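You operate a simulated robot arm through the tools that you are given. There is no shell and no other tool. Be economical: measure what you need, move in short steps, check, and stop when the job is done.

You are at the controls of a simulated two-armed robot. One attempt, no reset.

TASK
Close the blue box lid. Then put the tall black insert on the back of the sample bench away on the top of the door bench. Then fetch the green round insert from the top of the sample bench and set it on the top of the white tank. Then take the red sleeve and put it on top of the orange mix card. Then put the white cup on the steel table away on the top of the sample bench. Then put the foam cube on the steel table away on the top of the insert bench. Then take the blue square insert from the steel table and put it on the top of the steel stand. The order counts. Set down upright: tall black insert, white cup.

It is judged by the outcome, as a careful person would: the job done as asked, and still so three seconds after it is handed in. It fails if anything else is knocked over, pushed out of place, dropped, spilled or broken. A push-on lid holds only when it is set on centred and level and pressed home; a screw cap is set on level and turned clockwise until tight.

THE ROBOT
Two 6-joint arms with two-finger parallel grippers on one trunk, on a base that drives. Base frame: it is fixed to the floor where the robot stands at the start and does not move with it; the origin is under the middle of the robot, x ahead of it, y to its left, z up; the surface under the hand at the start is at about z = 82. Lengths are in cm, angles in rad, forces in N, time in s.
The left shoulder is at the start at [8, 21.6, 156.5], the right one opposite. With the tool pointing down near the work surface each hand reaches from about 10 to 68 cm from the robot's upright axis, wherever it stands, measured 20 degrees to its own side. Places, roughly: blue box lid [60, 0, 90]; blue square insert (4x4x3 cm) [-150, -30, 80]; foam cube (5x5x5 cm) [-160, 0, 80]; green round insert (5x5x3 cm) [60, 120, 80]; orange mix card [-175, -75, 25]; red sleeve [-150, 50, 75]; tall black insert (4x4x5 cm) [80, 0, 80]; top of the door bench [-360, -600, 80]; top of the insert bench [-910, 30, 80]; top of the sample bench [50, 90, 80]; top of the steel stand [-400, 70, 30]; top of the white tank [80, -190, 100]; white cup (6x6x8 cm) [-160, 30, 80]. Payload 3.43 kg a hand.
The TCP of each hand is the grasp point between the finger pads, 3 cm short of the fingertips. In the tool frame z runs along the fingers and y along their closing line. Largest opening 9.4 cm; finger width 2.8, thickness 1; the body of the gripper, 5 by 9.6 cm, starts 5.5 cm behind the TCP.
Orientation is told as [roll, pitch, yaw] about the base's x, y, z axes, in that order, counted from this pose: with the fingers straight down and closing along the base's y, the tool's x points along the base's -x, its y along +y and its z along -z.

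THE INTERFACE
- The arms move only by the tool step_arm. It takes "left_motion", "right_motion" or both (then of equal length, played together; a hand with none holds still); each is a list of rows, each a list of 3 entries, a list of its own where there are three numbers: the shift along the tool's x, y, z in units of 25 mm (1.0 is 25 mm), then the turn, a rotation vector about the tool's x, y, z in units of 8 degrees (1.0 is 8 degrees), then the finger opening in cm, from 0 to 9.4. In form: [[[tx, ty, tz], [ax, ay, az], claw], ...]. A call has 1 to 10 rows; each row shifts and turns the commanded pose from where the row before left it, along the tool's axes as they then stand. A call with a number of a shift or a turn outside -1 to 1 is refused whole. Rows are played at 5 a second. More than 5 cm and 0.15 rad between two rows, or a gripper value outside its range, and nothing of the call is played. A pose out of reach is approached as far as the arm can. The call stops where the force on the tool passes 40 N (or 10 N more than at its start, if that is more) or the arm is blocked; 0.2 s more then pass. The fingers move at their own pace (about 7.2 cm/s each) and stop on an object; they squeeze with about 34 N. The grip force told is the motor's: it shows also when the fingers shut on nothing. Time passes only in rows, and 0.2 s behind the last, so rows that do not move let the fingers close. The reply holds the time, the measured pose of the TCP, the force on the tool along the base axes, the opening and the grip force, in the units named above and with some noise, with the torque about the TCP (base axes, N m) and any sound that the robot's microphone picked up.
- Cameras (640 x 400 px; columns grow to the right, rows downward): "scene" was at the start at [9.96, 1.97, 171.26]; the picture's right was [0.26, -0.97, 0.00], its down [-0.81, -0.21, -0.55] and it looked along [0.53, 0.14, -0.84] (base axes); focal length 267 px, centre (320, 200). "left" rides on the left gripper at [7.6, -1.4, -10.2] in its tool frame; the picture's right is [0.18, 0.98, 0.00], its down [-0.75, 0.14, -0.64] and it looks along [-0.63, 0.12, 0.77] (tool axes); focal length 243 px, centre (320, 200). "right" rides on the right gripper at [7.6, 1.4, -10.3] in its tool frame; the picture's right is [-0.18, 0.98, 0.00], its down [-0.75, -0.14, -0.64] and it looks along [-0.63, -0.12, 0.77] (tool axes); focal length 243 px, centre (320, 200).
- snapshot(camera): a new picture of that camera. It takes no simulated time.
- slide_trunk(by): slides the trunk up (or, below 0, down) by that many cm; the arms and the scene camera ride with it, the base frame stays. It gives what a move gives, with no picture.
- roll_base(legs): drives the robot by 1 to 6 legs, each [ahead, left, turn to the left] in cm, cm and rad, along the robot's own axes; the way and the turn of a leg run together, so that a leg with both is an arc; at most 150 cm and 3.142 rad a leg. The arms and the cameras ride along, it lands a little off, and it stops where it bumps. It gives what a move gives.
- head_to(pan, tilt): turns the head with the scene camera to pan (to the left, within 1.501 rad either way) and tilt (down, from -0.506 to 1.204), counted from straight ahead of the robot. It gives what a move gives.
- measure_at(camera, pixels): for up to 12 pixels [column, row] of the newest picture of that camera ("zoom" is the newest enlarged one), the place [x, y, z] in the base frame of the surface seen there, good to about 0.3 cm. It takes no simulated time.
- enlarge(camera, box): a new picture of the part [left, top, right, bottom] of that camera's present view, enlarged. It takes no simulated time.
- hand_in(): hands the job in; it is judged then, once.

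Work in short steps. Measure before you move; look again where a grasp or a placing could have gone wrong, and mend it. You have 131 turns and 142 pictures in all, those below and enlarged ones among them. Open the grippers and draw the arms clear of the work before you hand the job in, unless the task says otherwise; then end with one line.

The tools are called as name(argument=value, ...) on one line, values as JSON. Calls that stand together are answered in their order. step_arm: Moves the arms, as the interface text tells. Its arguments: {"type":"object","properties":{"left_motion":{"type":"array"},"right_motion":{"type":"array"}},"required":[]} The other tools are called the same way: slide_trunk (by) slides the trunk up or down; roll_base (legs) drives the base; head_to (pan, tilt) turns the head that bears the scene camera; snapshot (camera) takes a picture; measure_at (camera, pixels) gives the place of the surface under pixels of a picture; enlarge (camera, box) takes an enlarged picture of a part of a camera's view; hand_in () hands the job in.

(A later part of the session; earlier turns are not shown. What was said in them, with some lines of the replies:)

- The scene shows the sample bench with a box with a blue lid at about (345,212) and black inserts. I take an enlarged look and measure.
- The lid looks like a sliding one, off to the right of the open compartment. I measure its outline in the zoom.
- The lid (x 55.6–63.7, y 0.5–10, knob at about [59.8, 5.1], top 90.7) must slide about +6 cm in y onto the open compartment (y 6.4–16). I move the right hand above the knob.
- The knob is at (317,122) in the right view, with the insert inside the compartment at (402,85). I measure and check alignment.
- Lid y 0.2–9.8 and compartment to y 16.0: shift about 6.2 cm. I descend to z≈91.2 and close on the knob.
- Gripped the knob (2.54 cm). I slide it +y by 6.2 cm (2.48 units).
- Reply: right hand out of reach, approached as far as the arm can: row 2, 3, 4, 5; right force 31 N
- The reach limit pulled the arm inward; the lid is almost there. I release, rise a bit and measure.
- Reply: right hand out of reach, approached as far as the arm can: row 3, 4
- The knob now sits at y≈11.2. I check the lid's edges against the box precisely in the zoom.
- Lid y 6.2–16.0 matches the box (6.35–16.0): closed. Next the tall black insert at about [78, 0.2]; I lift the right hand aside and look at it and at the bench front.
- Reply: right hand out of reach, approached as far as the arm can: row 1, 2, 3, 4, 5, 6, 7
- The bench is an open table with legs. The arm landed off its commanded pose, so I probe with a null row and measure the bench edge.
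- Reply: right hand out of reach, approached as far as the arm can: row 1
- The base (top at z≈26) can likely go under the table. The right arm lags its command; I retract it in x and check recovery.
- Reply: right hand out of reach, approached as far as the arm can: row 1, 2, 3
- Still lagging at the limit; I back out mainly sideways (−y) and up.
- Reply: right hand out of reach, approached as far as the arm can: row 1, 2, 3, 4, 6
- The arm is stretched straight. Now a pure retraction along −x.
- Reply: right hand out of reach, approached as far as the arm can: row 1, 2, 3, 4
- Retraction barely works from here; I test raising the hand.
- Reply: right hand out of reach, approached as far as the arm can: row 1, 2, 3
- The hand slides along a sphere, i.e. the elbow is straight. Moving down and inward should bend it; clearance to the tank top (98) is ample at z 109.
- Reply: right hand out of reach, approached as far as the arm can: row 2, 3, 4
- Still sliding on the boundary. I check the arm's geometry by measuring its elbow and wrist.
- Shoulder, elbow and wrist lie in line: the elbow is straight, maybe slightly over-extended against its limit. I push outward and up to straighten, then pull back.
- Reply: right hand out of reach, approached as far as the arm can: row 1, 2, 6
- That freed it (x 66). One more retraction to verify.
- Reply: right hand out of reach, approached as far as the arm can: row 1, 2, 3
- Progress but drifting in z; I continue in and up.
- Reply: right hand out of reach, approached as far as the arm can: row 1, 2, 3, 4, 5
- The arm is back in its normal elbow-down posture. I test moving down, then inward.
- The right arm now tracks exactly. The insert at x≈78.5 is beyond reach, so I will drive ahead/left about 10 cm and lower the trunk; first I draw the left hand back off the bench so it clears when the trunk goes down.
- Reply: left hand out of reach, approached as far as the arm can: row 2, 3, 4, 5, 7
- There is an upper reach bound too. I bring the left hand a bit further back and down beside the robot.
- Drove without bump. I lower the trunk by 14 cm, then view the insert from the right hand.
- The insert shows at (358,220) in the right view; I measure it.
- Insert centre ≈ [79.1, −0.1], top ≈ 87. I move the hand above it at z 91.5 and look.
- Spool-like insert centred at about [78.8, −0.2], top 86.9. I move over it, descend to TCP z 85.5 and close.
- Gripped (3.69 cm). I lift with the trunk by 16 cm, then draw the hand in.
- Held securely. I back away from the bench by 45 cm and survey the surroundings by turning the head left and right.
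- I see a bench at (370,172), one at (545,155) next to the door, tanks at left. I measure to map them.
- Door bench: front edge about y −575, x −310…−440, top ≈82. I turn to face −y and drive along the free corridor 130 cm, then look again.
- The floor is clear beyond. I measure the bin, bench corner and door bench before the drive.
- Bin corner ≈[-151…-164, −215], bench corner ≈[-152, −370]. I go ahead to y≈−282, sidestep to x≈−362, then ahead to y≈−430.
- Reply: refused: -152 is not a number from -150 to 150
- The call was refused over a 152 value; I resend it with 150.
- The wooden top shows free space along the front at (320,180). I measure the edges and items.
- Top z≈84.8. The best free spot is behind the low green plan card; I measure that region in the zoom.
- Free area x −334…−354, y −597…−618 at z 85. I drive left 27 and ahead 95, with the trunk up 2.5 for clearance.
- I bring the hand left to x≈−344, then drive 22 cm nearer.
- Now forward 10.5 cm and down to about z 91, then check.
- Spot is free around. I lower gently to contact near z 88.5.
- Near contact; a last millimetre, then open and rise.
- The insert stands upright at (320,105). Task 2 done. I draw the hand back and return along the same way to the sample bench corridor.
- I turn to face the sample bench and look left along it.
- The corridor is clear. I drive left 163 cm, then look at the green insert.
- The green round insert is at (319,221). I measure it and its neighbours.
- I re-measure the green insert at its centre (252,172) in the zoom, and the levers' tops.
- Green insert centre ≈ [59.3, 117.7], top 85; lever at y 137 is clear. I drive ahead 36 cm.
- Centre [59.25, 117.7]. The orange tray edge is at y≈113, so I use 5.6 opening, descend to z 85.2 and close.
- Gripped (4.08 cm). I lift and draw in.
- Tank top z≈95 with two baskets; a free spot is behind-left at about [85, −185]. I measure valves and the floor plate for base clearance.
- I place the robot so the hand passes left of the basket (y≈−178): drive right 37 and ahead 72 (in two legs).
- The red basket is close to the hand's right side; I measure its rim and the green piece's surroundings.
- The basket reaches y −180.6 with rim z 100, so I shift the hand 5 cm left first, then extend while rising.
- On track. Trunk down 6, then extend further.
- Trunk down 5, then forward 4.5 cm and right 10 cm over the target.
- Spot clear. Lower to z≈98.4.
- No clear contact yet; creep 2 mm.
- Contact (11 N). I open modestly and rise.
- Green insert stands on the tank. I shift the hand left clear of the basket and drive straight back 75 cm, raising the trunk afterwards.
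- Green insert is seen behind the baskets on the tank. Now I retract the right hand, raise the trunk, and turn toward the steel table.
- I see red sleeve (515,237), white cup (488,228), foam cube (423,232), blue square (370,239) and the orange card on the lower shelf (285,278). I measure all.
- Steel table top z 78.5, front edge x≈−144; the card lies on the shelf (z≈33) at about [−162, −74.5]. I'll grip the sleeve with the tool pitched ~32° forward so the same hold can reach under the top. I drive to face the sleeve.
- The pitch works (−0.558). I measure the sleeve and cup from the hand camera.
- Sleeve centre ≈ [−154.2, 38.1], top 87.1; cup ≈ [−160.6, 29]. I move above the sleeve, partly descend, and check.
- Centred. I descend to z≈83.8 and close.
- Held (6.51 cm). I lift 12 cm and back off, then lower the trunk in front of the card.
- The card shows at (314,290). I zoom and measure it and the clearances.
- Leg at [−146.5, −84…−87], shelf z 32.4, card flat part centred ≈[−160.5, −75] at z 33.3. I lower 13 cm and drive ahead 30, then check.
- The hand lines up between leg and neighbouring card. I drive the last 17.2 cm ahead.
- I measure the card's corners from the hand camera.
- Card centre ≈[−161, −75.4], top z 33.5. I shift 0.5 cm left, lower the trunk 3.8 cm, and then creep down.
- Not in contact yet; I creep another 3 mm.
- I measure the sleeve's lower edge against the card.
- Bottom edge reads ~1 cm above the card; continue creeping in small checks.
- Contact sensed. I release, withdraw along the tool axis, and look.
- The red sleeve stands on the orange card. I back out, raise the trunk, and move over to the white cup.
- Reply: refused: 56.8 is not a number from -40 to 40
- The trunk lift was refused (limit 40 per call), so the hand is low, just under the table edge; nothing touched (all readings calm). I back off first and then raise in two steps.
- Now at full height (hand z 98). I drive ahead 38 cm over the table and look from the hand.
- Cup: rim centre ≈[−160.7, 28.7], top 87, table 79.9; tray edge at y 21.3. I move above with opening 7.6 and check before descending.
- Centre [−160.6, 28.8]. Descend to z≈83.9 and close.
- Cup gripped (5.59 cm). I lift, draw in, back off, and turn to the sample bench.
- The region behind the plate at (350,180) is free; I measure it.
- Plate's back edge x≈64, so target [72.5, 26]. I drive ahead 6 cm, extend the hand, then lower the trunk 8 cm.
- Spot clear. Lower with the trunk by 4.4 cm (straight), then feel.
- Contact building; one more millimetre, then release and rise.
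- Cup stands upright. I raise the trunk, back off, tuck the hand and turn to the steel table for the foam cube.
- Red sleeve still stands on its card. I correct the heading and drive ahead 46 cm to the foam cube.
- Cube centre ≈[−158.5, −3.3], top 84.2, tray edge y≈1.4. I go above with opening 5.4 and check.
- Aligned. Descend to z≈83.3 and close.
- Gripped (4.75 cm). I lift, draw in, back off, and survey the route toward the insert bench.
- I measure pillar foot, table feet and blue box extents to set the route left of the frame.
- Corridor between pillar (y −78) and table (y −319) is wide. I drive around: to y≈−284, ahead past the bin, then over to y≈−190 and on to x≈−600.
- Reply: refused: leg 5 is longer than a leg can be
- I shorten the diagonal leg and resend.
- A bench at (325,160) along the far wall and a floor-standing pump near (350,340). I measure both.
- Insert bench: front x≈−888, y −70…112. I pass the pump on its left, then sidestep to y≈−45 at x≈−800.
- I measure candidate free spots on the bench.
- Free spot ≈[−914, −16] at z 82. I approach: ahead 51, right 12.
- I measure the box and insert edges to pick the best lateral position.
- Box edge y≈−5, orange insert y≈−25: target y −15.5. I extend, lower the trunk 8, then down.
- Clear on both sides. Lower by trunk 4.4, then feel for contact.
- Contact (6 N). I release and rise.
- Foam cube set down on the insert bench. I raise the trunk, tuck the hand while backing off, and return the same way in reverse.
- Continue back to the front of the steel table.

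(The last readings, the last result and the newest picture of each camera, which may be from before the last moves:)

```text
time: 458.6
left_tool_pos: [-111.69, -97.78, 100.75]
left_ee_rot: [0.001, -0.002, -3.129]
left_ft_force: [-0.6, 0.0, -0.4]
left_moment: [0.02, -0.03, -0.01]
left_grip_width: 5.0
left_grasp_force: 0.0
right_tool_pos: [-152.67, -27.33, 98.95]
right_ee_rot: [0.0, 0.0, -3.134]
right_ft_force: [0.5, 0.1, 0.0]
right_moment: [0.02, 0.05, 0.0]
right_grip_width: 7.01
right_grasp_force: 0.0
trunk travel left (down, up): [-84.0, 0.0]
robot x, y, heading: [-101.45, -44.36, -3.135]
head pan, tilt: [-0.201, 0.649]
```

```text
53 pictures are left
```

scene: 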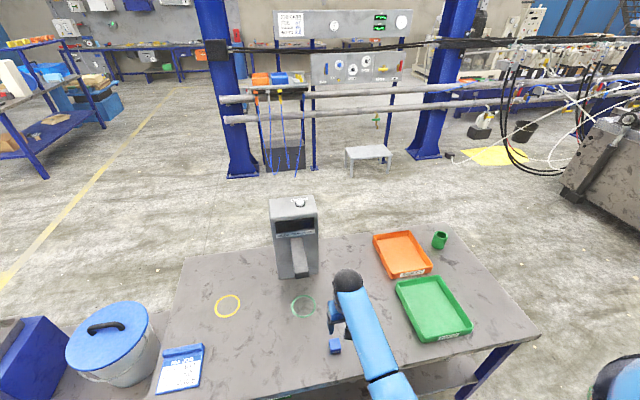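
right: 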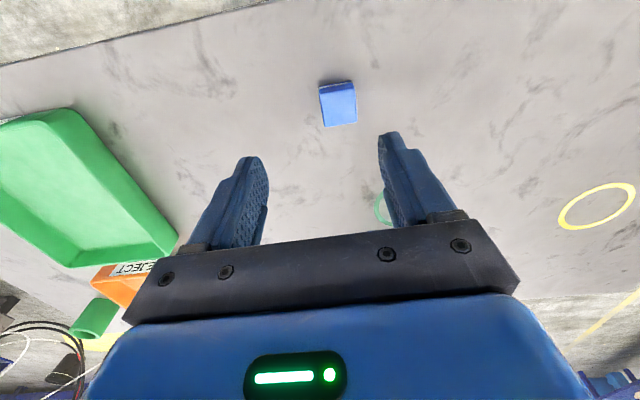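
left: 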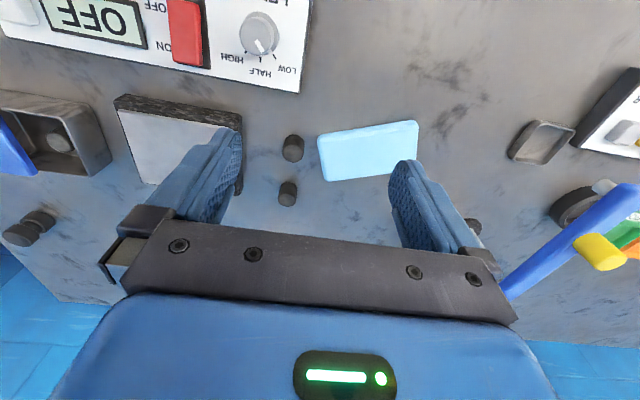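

The blue square is at (338,103) in the right view. I measure it and the stand at (368,153) in the scene.

measure_at(camera="right", pixels=[[321, 97], [354, 92], [356, 122], [326, 126], [340, 108], [337, 82]])

measure_at(camera="scene", pixels=[[346, 153], [392, 152], [368, 150], [360, 147], [352, 158], [350, 178], [389, 170], [350, 97], [240, 175], [425, 155]])

```text
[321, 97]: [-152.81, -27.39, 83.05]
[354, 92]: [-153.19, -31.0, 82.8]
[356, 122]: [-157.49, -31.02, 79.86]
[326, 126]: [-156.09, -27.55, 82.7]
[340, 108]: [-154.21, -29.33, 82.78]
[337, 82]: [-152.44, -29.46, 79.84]
```

```text
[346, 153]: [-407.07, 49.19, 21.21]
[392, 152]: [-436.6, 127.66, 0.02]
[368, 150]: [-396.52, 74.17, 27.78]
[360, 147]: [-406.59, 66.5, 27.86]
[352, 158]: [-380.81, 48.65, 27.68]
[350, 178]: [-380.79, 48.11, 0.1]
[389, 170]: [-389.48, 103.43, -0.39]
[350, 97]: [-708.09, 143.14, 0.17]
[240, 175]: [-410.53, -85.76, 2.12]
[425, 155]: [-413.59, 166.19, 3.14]
```

Blue insert centre ≈[−154.5, −29.2], top 82.9; stand top z 27.8, x −380…−409, y 48…100. I go above the insert.

step_arm(right_motion=[[[-0.37, 0.38, 0.8], [0, 0, 0], 6], [[-0.36, 0.38, 0.8], [0, 0, 0], 6], [[0, 0, 1], [0, 0, 0], 6], [[0, 0, 1], [0, 0, 0], 6]])

snapshot(camera="right")

```text
time: 459.6
left_tool_pos: [-111.99, -97.65, 100.68]
left_ee_rot: [0.0, 0.002, -3.129]
left_ft_force: [-0.1, -0.2, -1.3]
left_moment: [0.0, 0.01, 0.01]
left_grip_width: 5.0
left_grasp_force: 0.1
right_tool_pos: [-154.91, -29.29, 89.7]
right_ee_rot: [-0.001, 0.001, -3.135]
right_ft_force: [0.0, -0.2, -1.0]
right_moment: [0.04, 0.01, 0.02]
right_grip_width: 6.0
right_grasp_force: 0.0
trunk travel left (down, up): [-84.0, 0.0]
robot x, y, heading: [-101.38, -43.87, -3.134]
head pan, tilt: [-0.201, 0.649]
```

```text
52 pictures are left
```

right: 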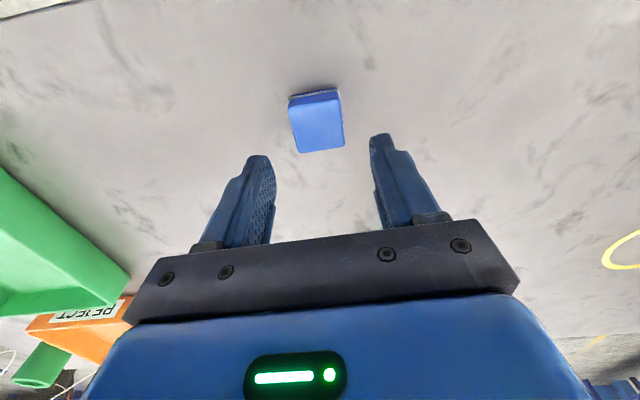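

measure_at(camera="right", pixels=[[292, 110], [340, 104], [343, 146], [299, 152], [317, 128]])

```text
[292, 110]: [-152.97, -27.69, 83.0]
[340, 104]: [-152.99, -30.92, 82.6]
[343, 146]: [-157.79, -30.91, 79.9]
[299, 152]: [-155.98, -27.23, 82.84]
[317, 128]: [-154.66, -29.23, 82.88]
```

Aligned. Descend to z≈83.15 and grip.

step_arm(right_motion=[[[0.14, 0, 1], [0, 0, 0], 6], [[0, 0, 1], [0, 0, 0], 6], [[0, 0, 0.6], [0, 0, 0], 6], [[0, 0, 0], [0, 0, 0], 0], [[0, 0, 0], [0, 0, 0], 0], [[0, 0, 0], [0, 0, 0], 0]])

snapshot(camera="right")

```text
time: 461.0
left_tool_pos: [-112.03, -97.68, 100.7]
left_ee_rot: [0.0, 0.001, -3.131]
left_ft_force: [-0.2, 0.1, 0.2]
left_moment: [0.0, 0.0, 0.02]
left_grip_width: 4.96
left_grasp_force: 0.0
right_tool_pos: [-154.45, -29.3, 83.26]
right_ee_rot: [-0.003, 0.003, -3.132]
right_ft_force: [0.5, 0.0, -0.9]
right_moment: [-0.03, 0.01, 0.02]
right_grip_width: 4.13
right_grasp_force: 34.1
trunk travel left (down, up): [-84.0, 0.0]
robot x, y, heading: [-101.14, -43.79, -3.134]
head pan, tilt: [-0.201, 0.649]
```

```text
51 pictures are left
```

right: 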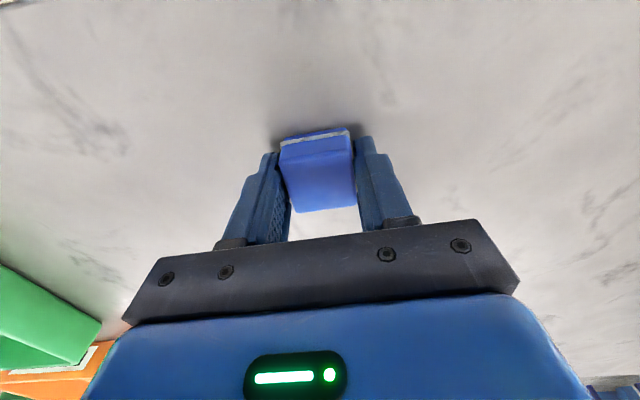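

Gripped (4.13 cm). I lift and check the table's back edge for the route.

step_arm(right_motion=[[[0, 0, -0.6], [0, 0, 0], 0], [[0, 0, -1], [0, 0, 0], 0], [[0, 0, -1], [0, 0, 0], 0], [[0, 0, -1], [0, 0, 0], 0], [[0, 0, -1], [0, 0, 0], 0], [[0, 0, -1], [0, 0, 0], 0], [[0.6, 0, -0.6], [0, 0, 0], 0], [[0.6, 0, 0], [0, 0, 0], 0]])

measure_at(camera="scene", pixels=[[190, 262], [230, 256], [455, 240], [300, 205], [560, 195], [575, 210], [500, 160], [240, 118], [360, 102]])

roll_base(legs=[[-44, 0, 0], [0, 150, 0], [0, 90, 0], [150, 0, 0]])

```text
time: 462.8
left_tool_pos: [-111.81, -97.75, 100.79]
left_ee_rot: [-0.001, -0.002, -3.131]
left_ft_force: [0.9, -0.7, -0.5]
left_moment: [-0.01, 0.03, 0.01]
left_grip_width: 4.98
left_grasp_force: 0.0
right_tool_pos: [-151.27, -29.2, 98.77]
right_ee_rot: [-0.002, 0.002, -3.133]
right_ft_force: [0.1, 0.2, -0.4]
right_moment: [0.01, 0.0, -0.04]
right_grip_width: 4.1
right_grasp_force: 34.0
trunk travel left (down, up): [-84.0, 0.0]
robot x, y, heading: [-101.6, -44.28, -3.133]
head pan, tilt: [-0.201, 0.649]
```

```text
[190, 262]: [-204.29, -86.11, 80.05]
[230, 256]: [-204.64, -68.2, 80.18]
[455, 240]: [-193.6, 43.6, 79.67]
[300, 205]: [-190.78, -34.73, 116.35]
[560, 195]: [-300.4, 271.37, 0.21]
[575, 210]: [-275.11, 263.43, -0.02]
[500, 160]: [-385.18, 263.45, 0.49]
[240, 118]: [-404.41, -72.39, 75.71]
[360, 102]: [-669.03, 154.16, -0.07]
```

```text
time: 483.9
left_tool_pos: [-218.11, -337.4, 100.76]
left_ee_rot: [0.0, 0.001, -3.136]
left_ft_force: [-0.2, -0.3, 0.8]
left_moment: [-0.01, 0.02, 0.0]
left_grip_width: 4.99
left_grasp_force: 0.1
right_tool_pos: [-257.33, -268.76, 98.75]
right_ee_rot: [-0.001, 0.003, -3.138]
right_ft_force: [-0.3, 0.1, -0.6]
right_moment: [-0.01, 0.02, -0.01]
right_grip_width: 3.68
right_grasp_force: 33.9
trunk travel left (down, up): [-84.0, 0.0]
robot x, y, heading: [-207.41, -283.61, -3.136]
head pan, tilt: [-0.201, 0.649]
```

The grip width changed from 4.1 to 3.7; I check the hold.

snapshot(camera="right")

```text
50 pictures are left
```

right: 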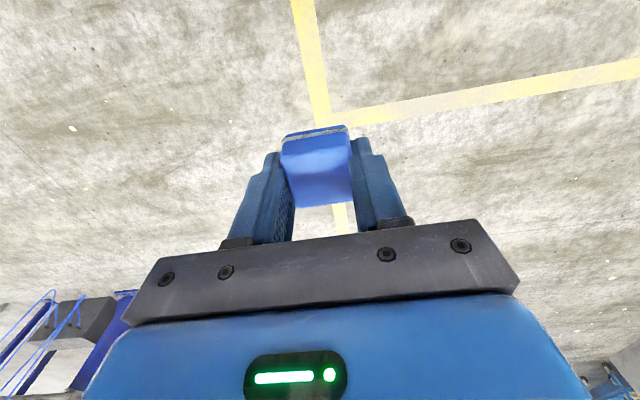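

It has just aligned itself flat between the pads; still held. I continue: ahead 83, then right toward the stand.

roll_base(legs=[[83, 0, -0.005], [0, -150, 0], [0, -150, 0], [0, -38, 0]])

head_to(pan=-0.15, tilt=0.75)

snapshot(camera="scene")

```text
time: 504.4
left_tool_pos: [-302.36, -0.29, 100.5]
left_ee_rot: [-0.002, 0.001, -3.127]
left_ft_force: [0.5, 0.4, -0.1]
left_moment: [0.02, -0.01, -0.02]
left_grip_width: 4.99
left_grasp_force: 0.1
right_tool_pos: [-342.15, 68.01, 98.71]
right_ee_rot: [-0.004, 0.003, -3.128]
right_ft_force: [0.3, -0.9, 0.3]
right_moment: [0.0, -0.02, 0.0]
right_grip_width: 3.67
right_grasp_force: 34.0
trunk travel left (down, up): [-84.0, 0.0]
robot x, y, heading: [-292.21, 53.64, -3.125]
head pan, tilt: [-0.201, 0.649]
```

```text
time: 505.1
left_tool_pos: [-302.47, -0.03, 100.79]
left_ee_rot: [-0.003, 0.001, -3.124]
left_ft_force: [0.9, -0.3, 0.3]
left_moment: [0.0, -0.01, 0.03]
left_grip_width: 4.99
left_grasp_force: 0.0
right_tool_pos: [-342.22, 68.1, 98.72]
right_ee_rot: [-0.001, 0.004, -3.128]
right_ft_force: [-0.2, 0.5, -0.8]
right_moment: [-0.02, 0.01, -0.02]
right_grip_width: 3.67
right_grasp_force: 33.9
trunk travel left (down, up): [-84.0, 0.0]
robot x, y, heading: [-292.07, 53.72, -3.129]
head pan, tilt: [-0.15, 0.75]
```

```text
49 pictures are left
```

scene: 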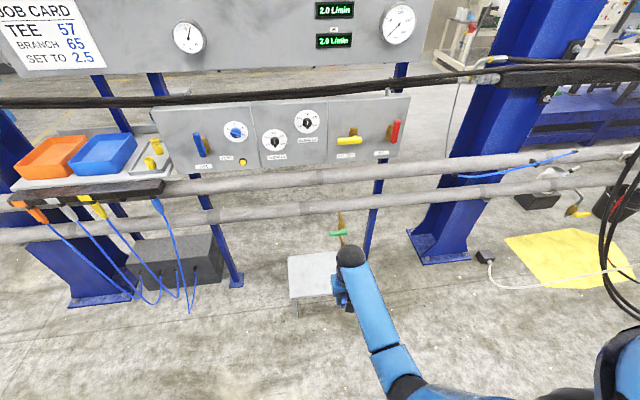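

There's a green-handled thing at (340,232) near the stand. I zoom and measure.

enlarge(camera="scene", box=[260, 190, 420, 310])

measure_at(camera="scene", pixels=[[288, 260], [290, 298], [300, 275], [325, 265], [335, 233], [341, 215], [345, 238], [300, 225], [300, 208], [300, 185], [320, 285]])

```text
3.33 times, centred on (340, 250) of scene
```

zoom: 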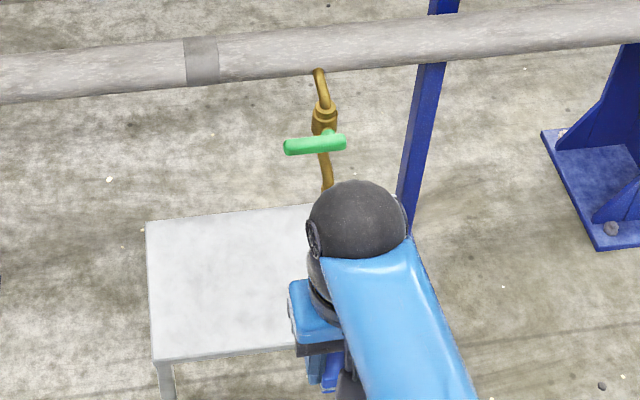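

```text
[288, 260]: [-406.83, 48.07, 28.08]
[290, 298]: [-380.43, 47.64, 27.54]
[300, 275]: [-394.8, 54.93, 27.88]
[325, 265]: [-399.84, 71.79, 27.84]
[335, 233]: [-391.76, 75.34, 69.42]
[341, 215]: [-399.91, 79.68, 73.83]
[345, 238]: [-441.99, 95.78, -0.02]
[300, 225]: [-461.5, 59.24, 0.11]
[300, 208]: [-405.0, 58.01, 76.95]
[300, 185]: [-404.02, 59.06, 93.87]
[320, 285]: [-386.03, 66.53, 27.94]
```

A tap hangs at y≈73–80, so I target [−388, 57] on the stand. I shift left 11, and lower the trunk 62 cm before going in.

roll_base(legs=[[0, 11, -0.013]])

slide_trunk(by=-40)

slide_trunk(by=-22)

snapshot(camera="scene")

```text
time: 506.2
left_tool_pos: [-303.04, -10.04, 101.04]
left_ee_rot: [0.005, 0.002, -3.138]
left_ft_force: [0.3, 0.5, 0.0]
left_moment: [-0.04, 0.03, -0.03]
left_grip_width: 5.0
left_grasp_force: 0.0
right_tool_pos: [-341.94, 58.76, 98.5]
right_ee_rot: [0.005, 0.003, -3.141]
right_ft_force: [-0.1, 0.6, -0.9]
right_moment: [-0.03, 0.0, -0.01]
right_grip_width: 3.7
right_grasp_force: 34.4
trunk travel left (down, up): [-84.0, 0.0]
robot x, y, heading: [-292.15, 43.16, -3.139]
head pan, tilt: [-0.15, 0.75]
```

```text
time: 510.1
left_tool_pos: [-303.12, -10.72, 60.74]
left_ee_rot: [0.0, 0.002, -3.139]
left_ft_force: [-0.4, 0.0, -0.7]
left_moment: [-0.04, -0.03, -0.03]
left_grip_width: 5.02
left_grasp_force: 0.1
right_tool_pos: [-341.88, 58.16, 58.7]
right_ee_rot: [-0.001, 0.004, -3.141]
right_ft_force: [0.1, 1.1, -0.8]
right_moment: [-0.01, 0.02, -0.01]
right_grip_width: 3.7
right_grasp_force: 33.9
trunk travel left (down, up): [-44.0, 40.0]
robot x, y, heading: [-291.98, 42.8, -3.145]
head pan, tilt: [-0.15, 0.75]
```

```text
time: 512.4
left_tool_pos: [-302.98, -10.6, 38.76]
left_ee_rot: [0.001, 0.002, -3.14]
left_ft_force: [0.7, 0.3, -0.2]
left_moment: [0.03, 0.02, 0.03]
left_grip_width: 5.0
left_grasp_force: 0.2
right_tool_pos: [-341.91, 58.05, 36.65]
right_ee_rot: [-0.003, 0.003, -3.142]
right_ft_force: [-0.3, -1.1, -0.6]
right_moment: [0.01, -0.01, 0.01]
right_grip_width: 3.68
right_grasp_force: 34.0
trunk travel left (down, up): [-22.0, 62.0]
robot x, y, heading: [-291.72, 43.09, -3.139]
head pan, tilt: [-0.15, 0.75]
```

```text
47 pictures are left
```

scene: 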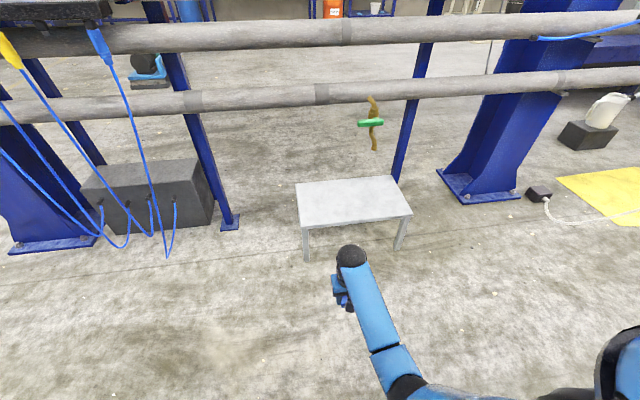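

Clear view: stand and tap as measured. I drive ahead 46 cm.

roll_base(legs=[[46, 0, 0]])

snapshot(camera="right")

snapshot(camera="scene")

```text
time: 515.2
left_tool_pos: [-348.78, -10.56, 38.69]
left_ee_rot: [0.0, 0.001, -3.139]
left_ft_force: [-0.1, 0.2, 0.2]
left_moment: [-0.01, 0.05, -0.01]
left_grip_width: 4.99
left_grasp_force: 0.0
right_tool_pos: [-387.6, 58.41, 36.7]
right_ee_rot: [-0.002, 0.003, 3.139]
right_ft_force: [-0.3, -0.1, -0.5]
right_moment: [0.01, 0.0, 0.02]
right_grip_width: 3.68
right_grasp_force: 34.4
trunk travel left (down, up): [-22.0, 62.0]
robot x, y, heading: [-337.27, 42.82, -3.143]
head pan, tilt: [-0.15, 0.75]
```

```text
46 pictures are left
```

right: 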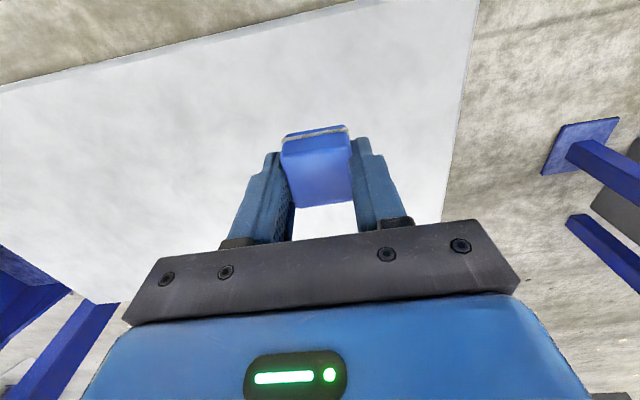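

```text
45 pictures are left
```

scene: 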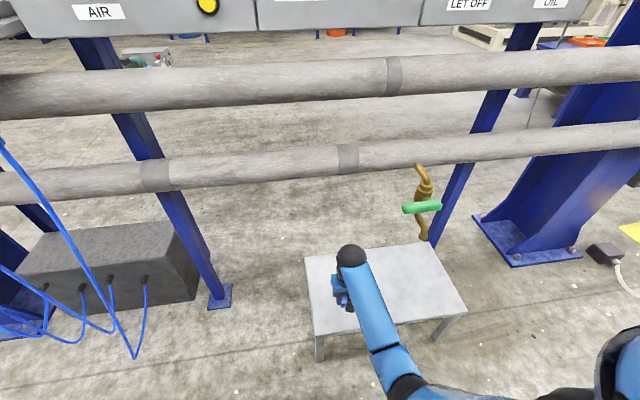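

Over the stand. Lower trunk 4.8, then creep to contact.

slide_trunk(by=-4.8)

step_arm(right_motion=[[[0, 0, 0.06], [0, 0, 0], 0], [[0, 0, 0.06], [0, 0, 0], 0], [[0, 0, 0.04], [0, 0, 0], 0], [[0, 0, 0], [0, 0, 0], 0]])

```text
time: 516.1
left_tool_pos: [-348.74, -10.54, 33.97]
left_ee_rot: [-0.001, 0.0, -3.14]
left_ft_force: [0.1, 0.3, -0.3]
left_moment: [-0.02, 0.03, 0.03]
left_grip_width: 4.98
left_grasp_force: 0.0
right_tool_pos: [-387.48, 58.14, 31.92]
right_ee_rot: [-0.001, 0.003, 3.139]
right_ft_force: [-0.8, -0.6, 0.1]
right_moment: [0.01, 0.01, 0.05]
right_grip_width: 3.67
right_grasp_force: 34.3
trunk travel left (down, up): [-17.2, 66.8]
robot x, y, heading: [-337.95, 42.98, -3.142]
head pan, tilt: [-0.15, 0.75]
```

```text
time: 517.1
left_tool_pos: [-348.73, -10.6, 33.96]
left_ee_rot: [-0.001, 0.0, -3.14]
left_ft_force: [-0.4, 0.7, 0.3]
left_moment: [0.04, -0.01, 0.0]
left_grip_width: 4.99
left_grasp_force: 0.0
right_tool_pos: [-387.67, 58.15, 31.74]
right_ee_rot: [-0.001, 0.0, 3.14]
right_ft_force: [2.3, 1.4, 15.4]
right_moment: [0.0, -0.29, -0.02]
right_grip_width: 3.69
right_grasp_force: 34.0
trunk travel left (down, up): [-17.2, 66.8]
robot x, y, heading: [-337.52, 42.74, -3.14]
head pan, tilt: [-0.15, 0.75]
5 turns are left
```

Contact (15 N). I relieve, release, rise and look.

step_arm(right_motion=[[[0, 0, -0.1], [0, 0, 0], 0], [[0, 0, 0], [0, 0, 0], 6], [[0, 0, 0], [0, 0, 0], 6], [[0, 0, -0.6], [0, 0, 0], 6], [[0, 0, -1], [0, 0, 0], 6], [[0, 0, -1], [0, 0, 0], 6]])

snapshot(camera="right")

```text
time: 518.5
left_tool_pos: [-348.78, -10.59, 33.98]
left_ee_rot: [-0.001, 0.003, -3.141]
left_ft_force: [-1.1, 0.0, -0.1]
left_moment: [0.0, -0.01, 0.0]
left_grip_width: 4.99
left_grasp_force: 0.1
right_tool_pos: [-387.65, 58.28, 38.19]
right_ee_rot: [-0.001, 0.003, 3.139]
right_ft_force: [-0.6, -0.5, 0.2]
right_moment: [-0.04, 0.02, 0.04]
right_grip_width: 6.02
right_grasp_force: 0.1
trunk travel left (down, up): [-17.2, 66.8]
robot x, y, heading: [-337.27, 42.55, -3.14]
head pan, tilt: [-0.15, 0.75]
```

```text
44 pictures are left
4 turns are left
```

right: 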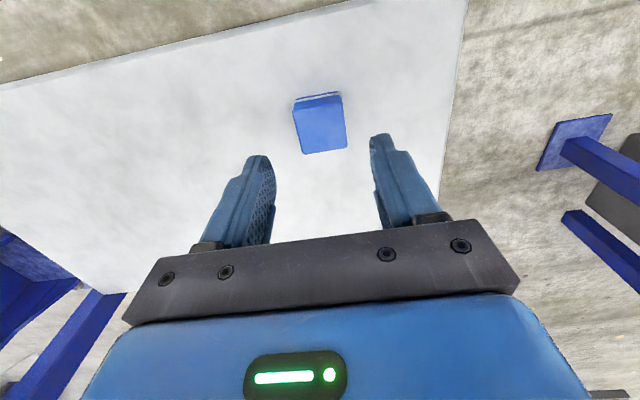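

The blue insert rests flat on the stand. I back the robot away from it.

roll_base(legs=[[-45, 0, 0]])

snapshot(camera="scene")

```text
time: 521.2
left_tool_pos: [-303.44, -10.52, 33.95]
left_ee_rot: [0.0, 0.002, -3.135]
left_ft_force: [0.3, -0.7, -0.1]
left_moment: [0.05, 0.0, -0.05]
left_grip_width: 5.01
left_grasp_force: 0.0
right_tool_pos: [-342.55, 58.17, 38.25]
right_ee_rot: [-0.002, 0.002, -3.14]
right_ft_force: [-0.5, -0.2, -0.5]
right_moment: [0.01, -0.02, 0.01]
right_grip_width: 6.0
right_grasp_force: 0.2
trunk travel left (down, up): [-17.2, 66.8]
robot x, y, heading: [-292.8, 43.01, -3.137]
head pan, tilt: [-0.15, 0.75]
```

```text
43 pictures are left
3 turns are left
```

scene: 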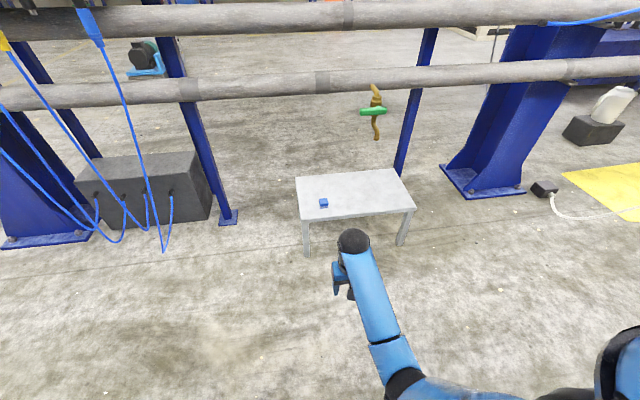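

The blue insert sits on the stand at (323,203), both grippers are empty and clear; all seven steps are done, so I hand in.

hand_in()

```text
The job is handed in.
```

I did all seven jobs in the order you gave and handed in; each piece was seen in place after release, with the tall black insert and white cup upright.
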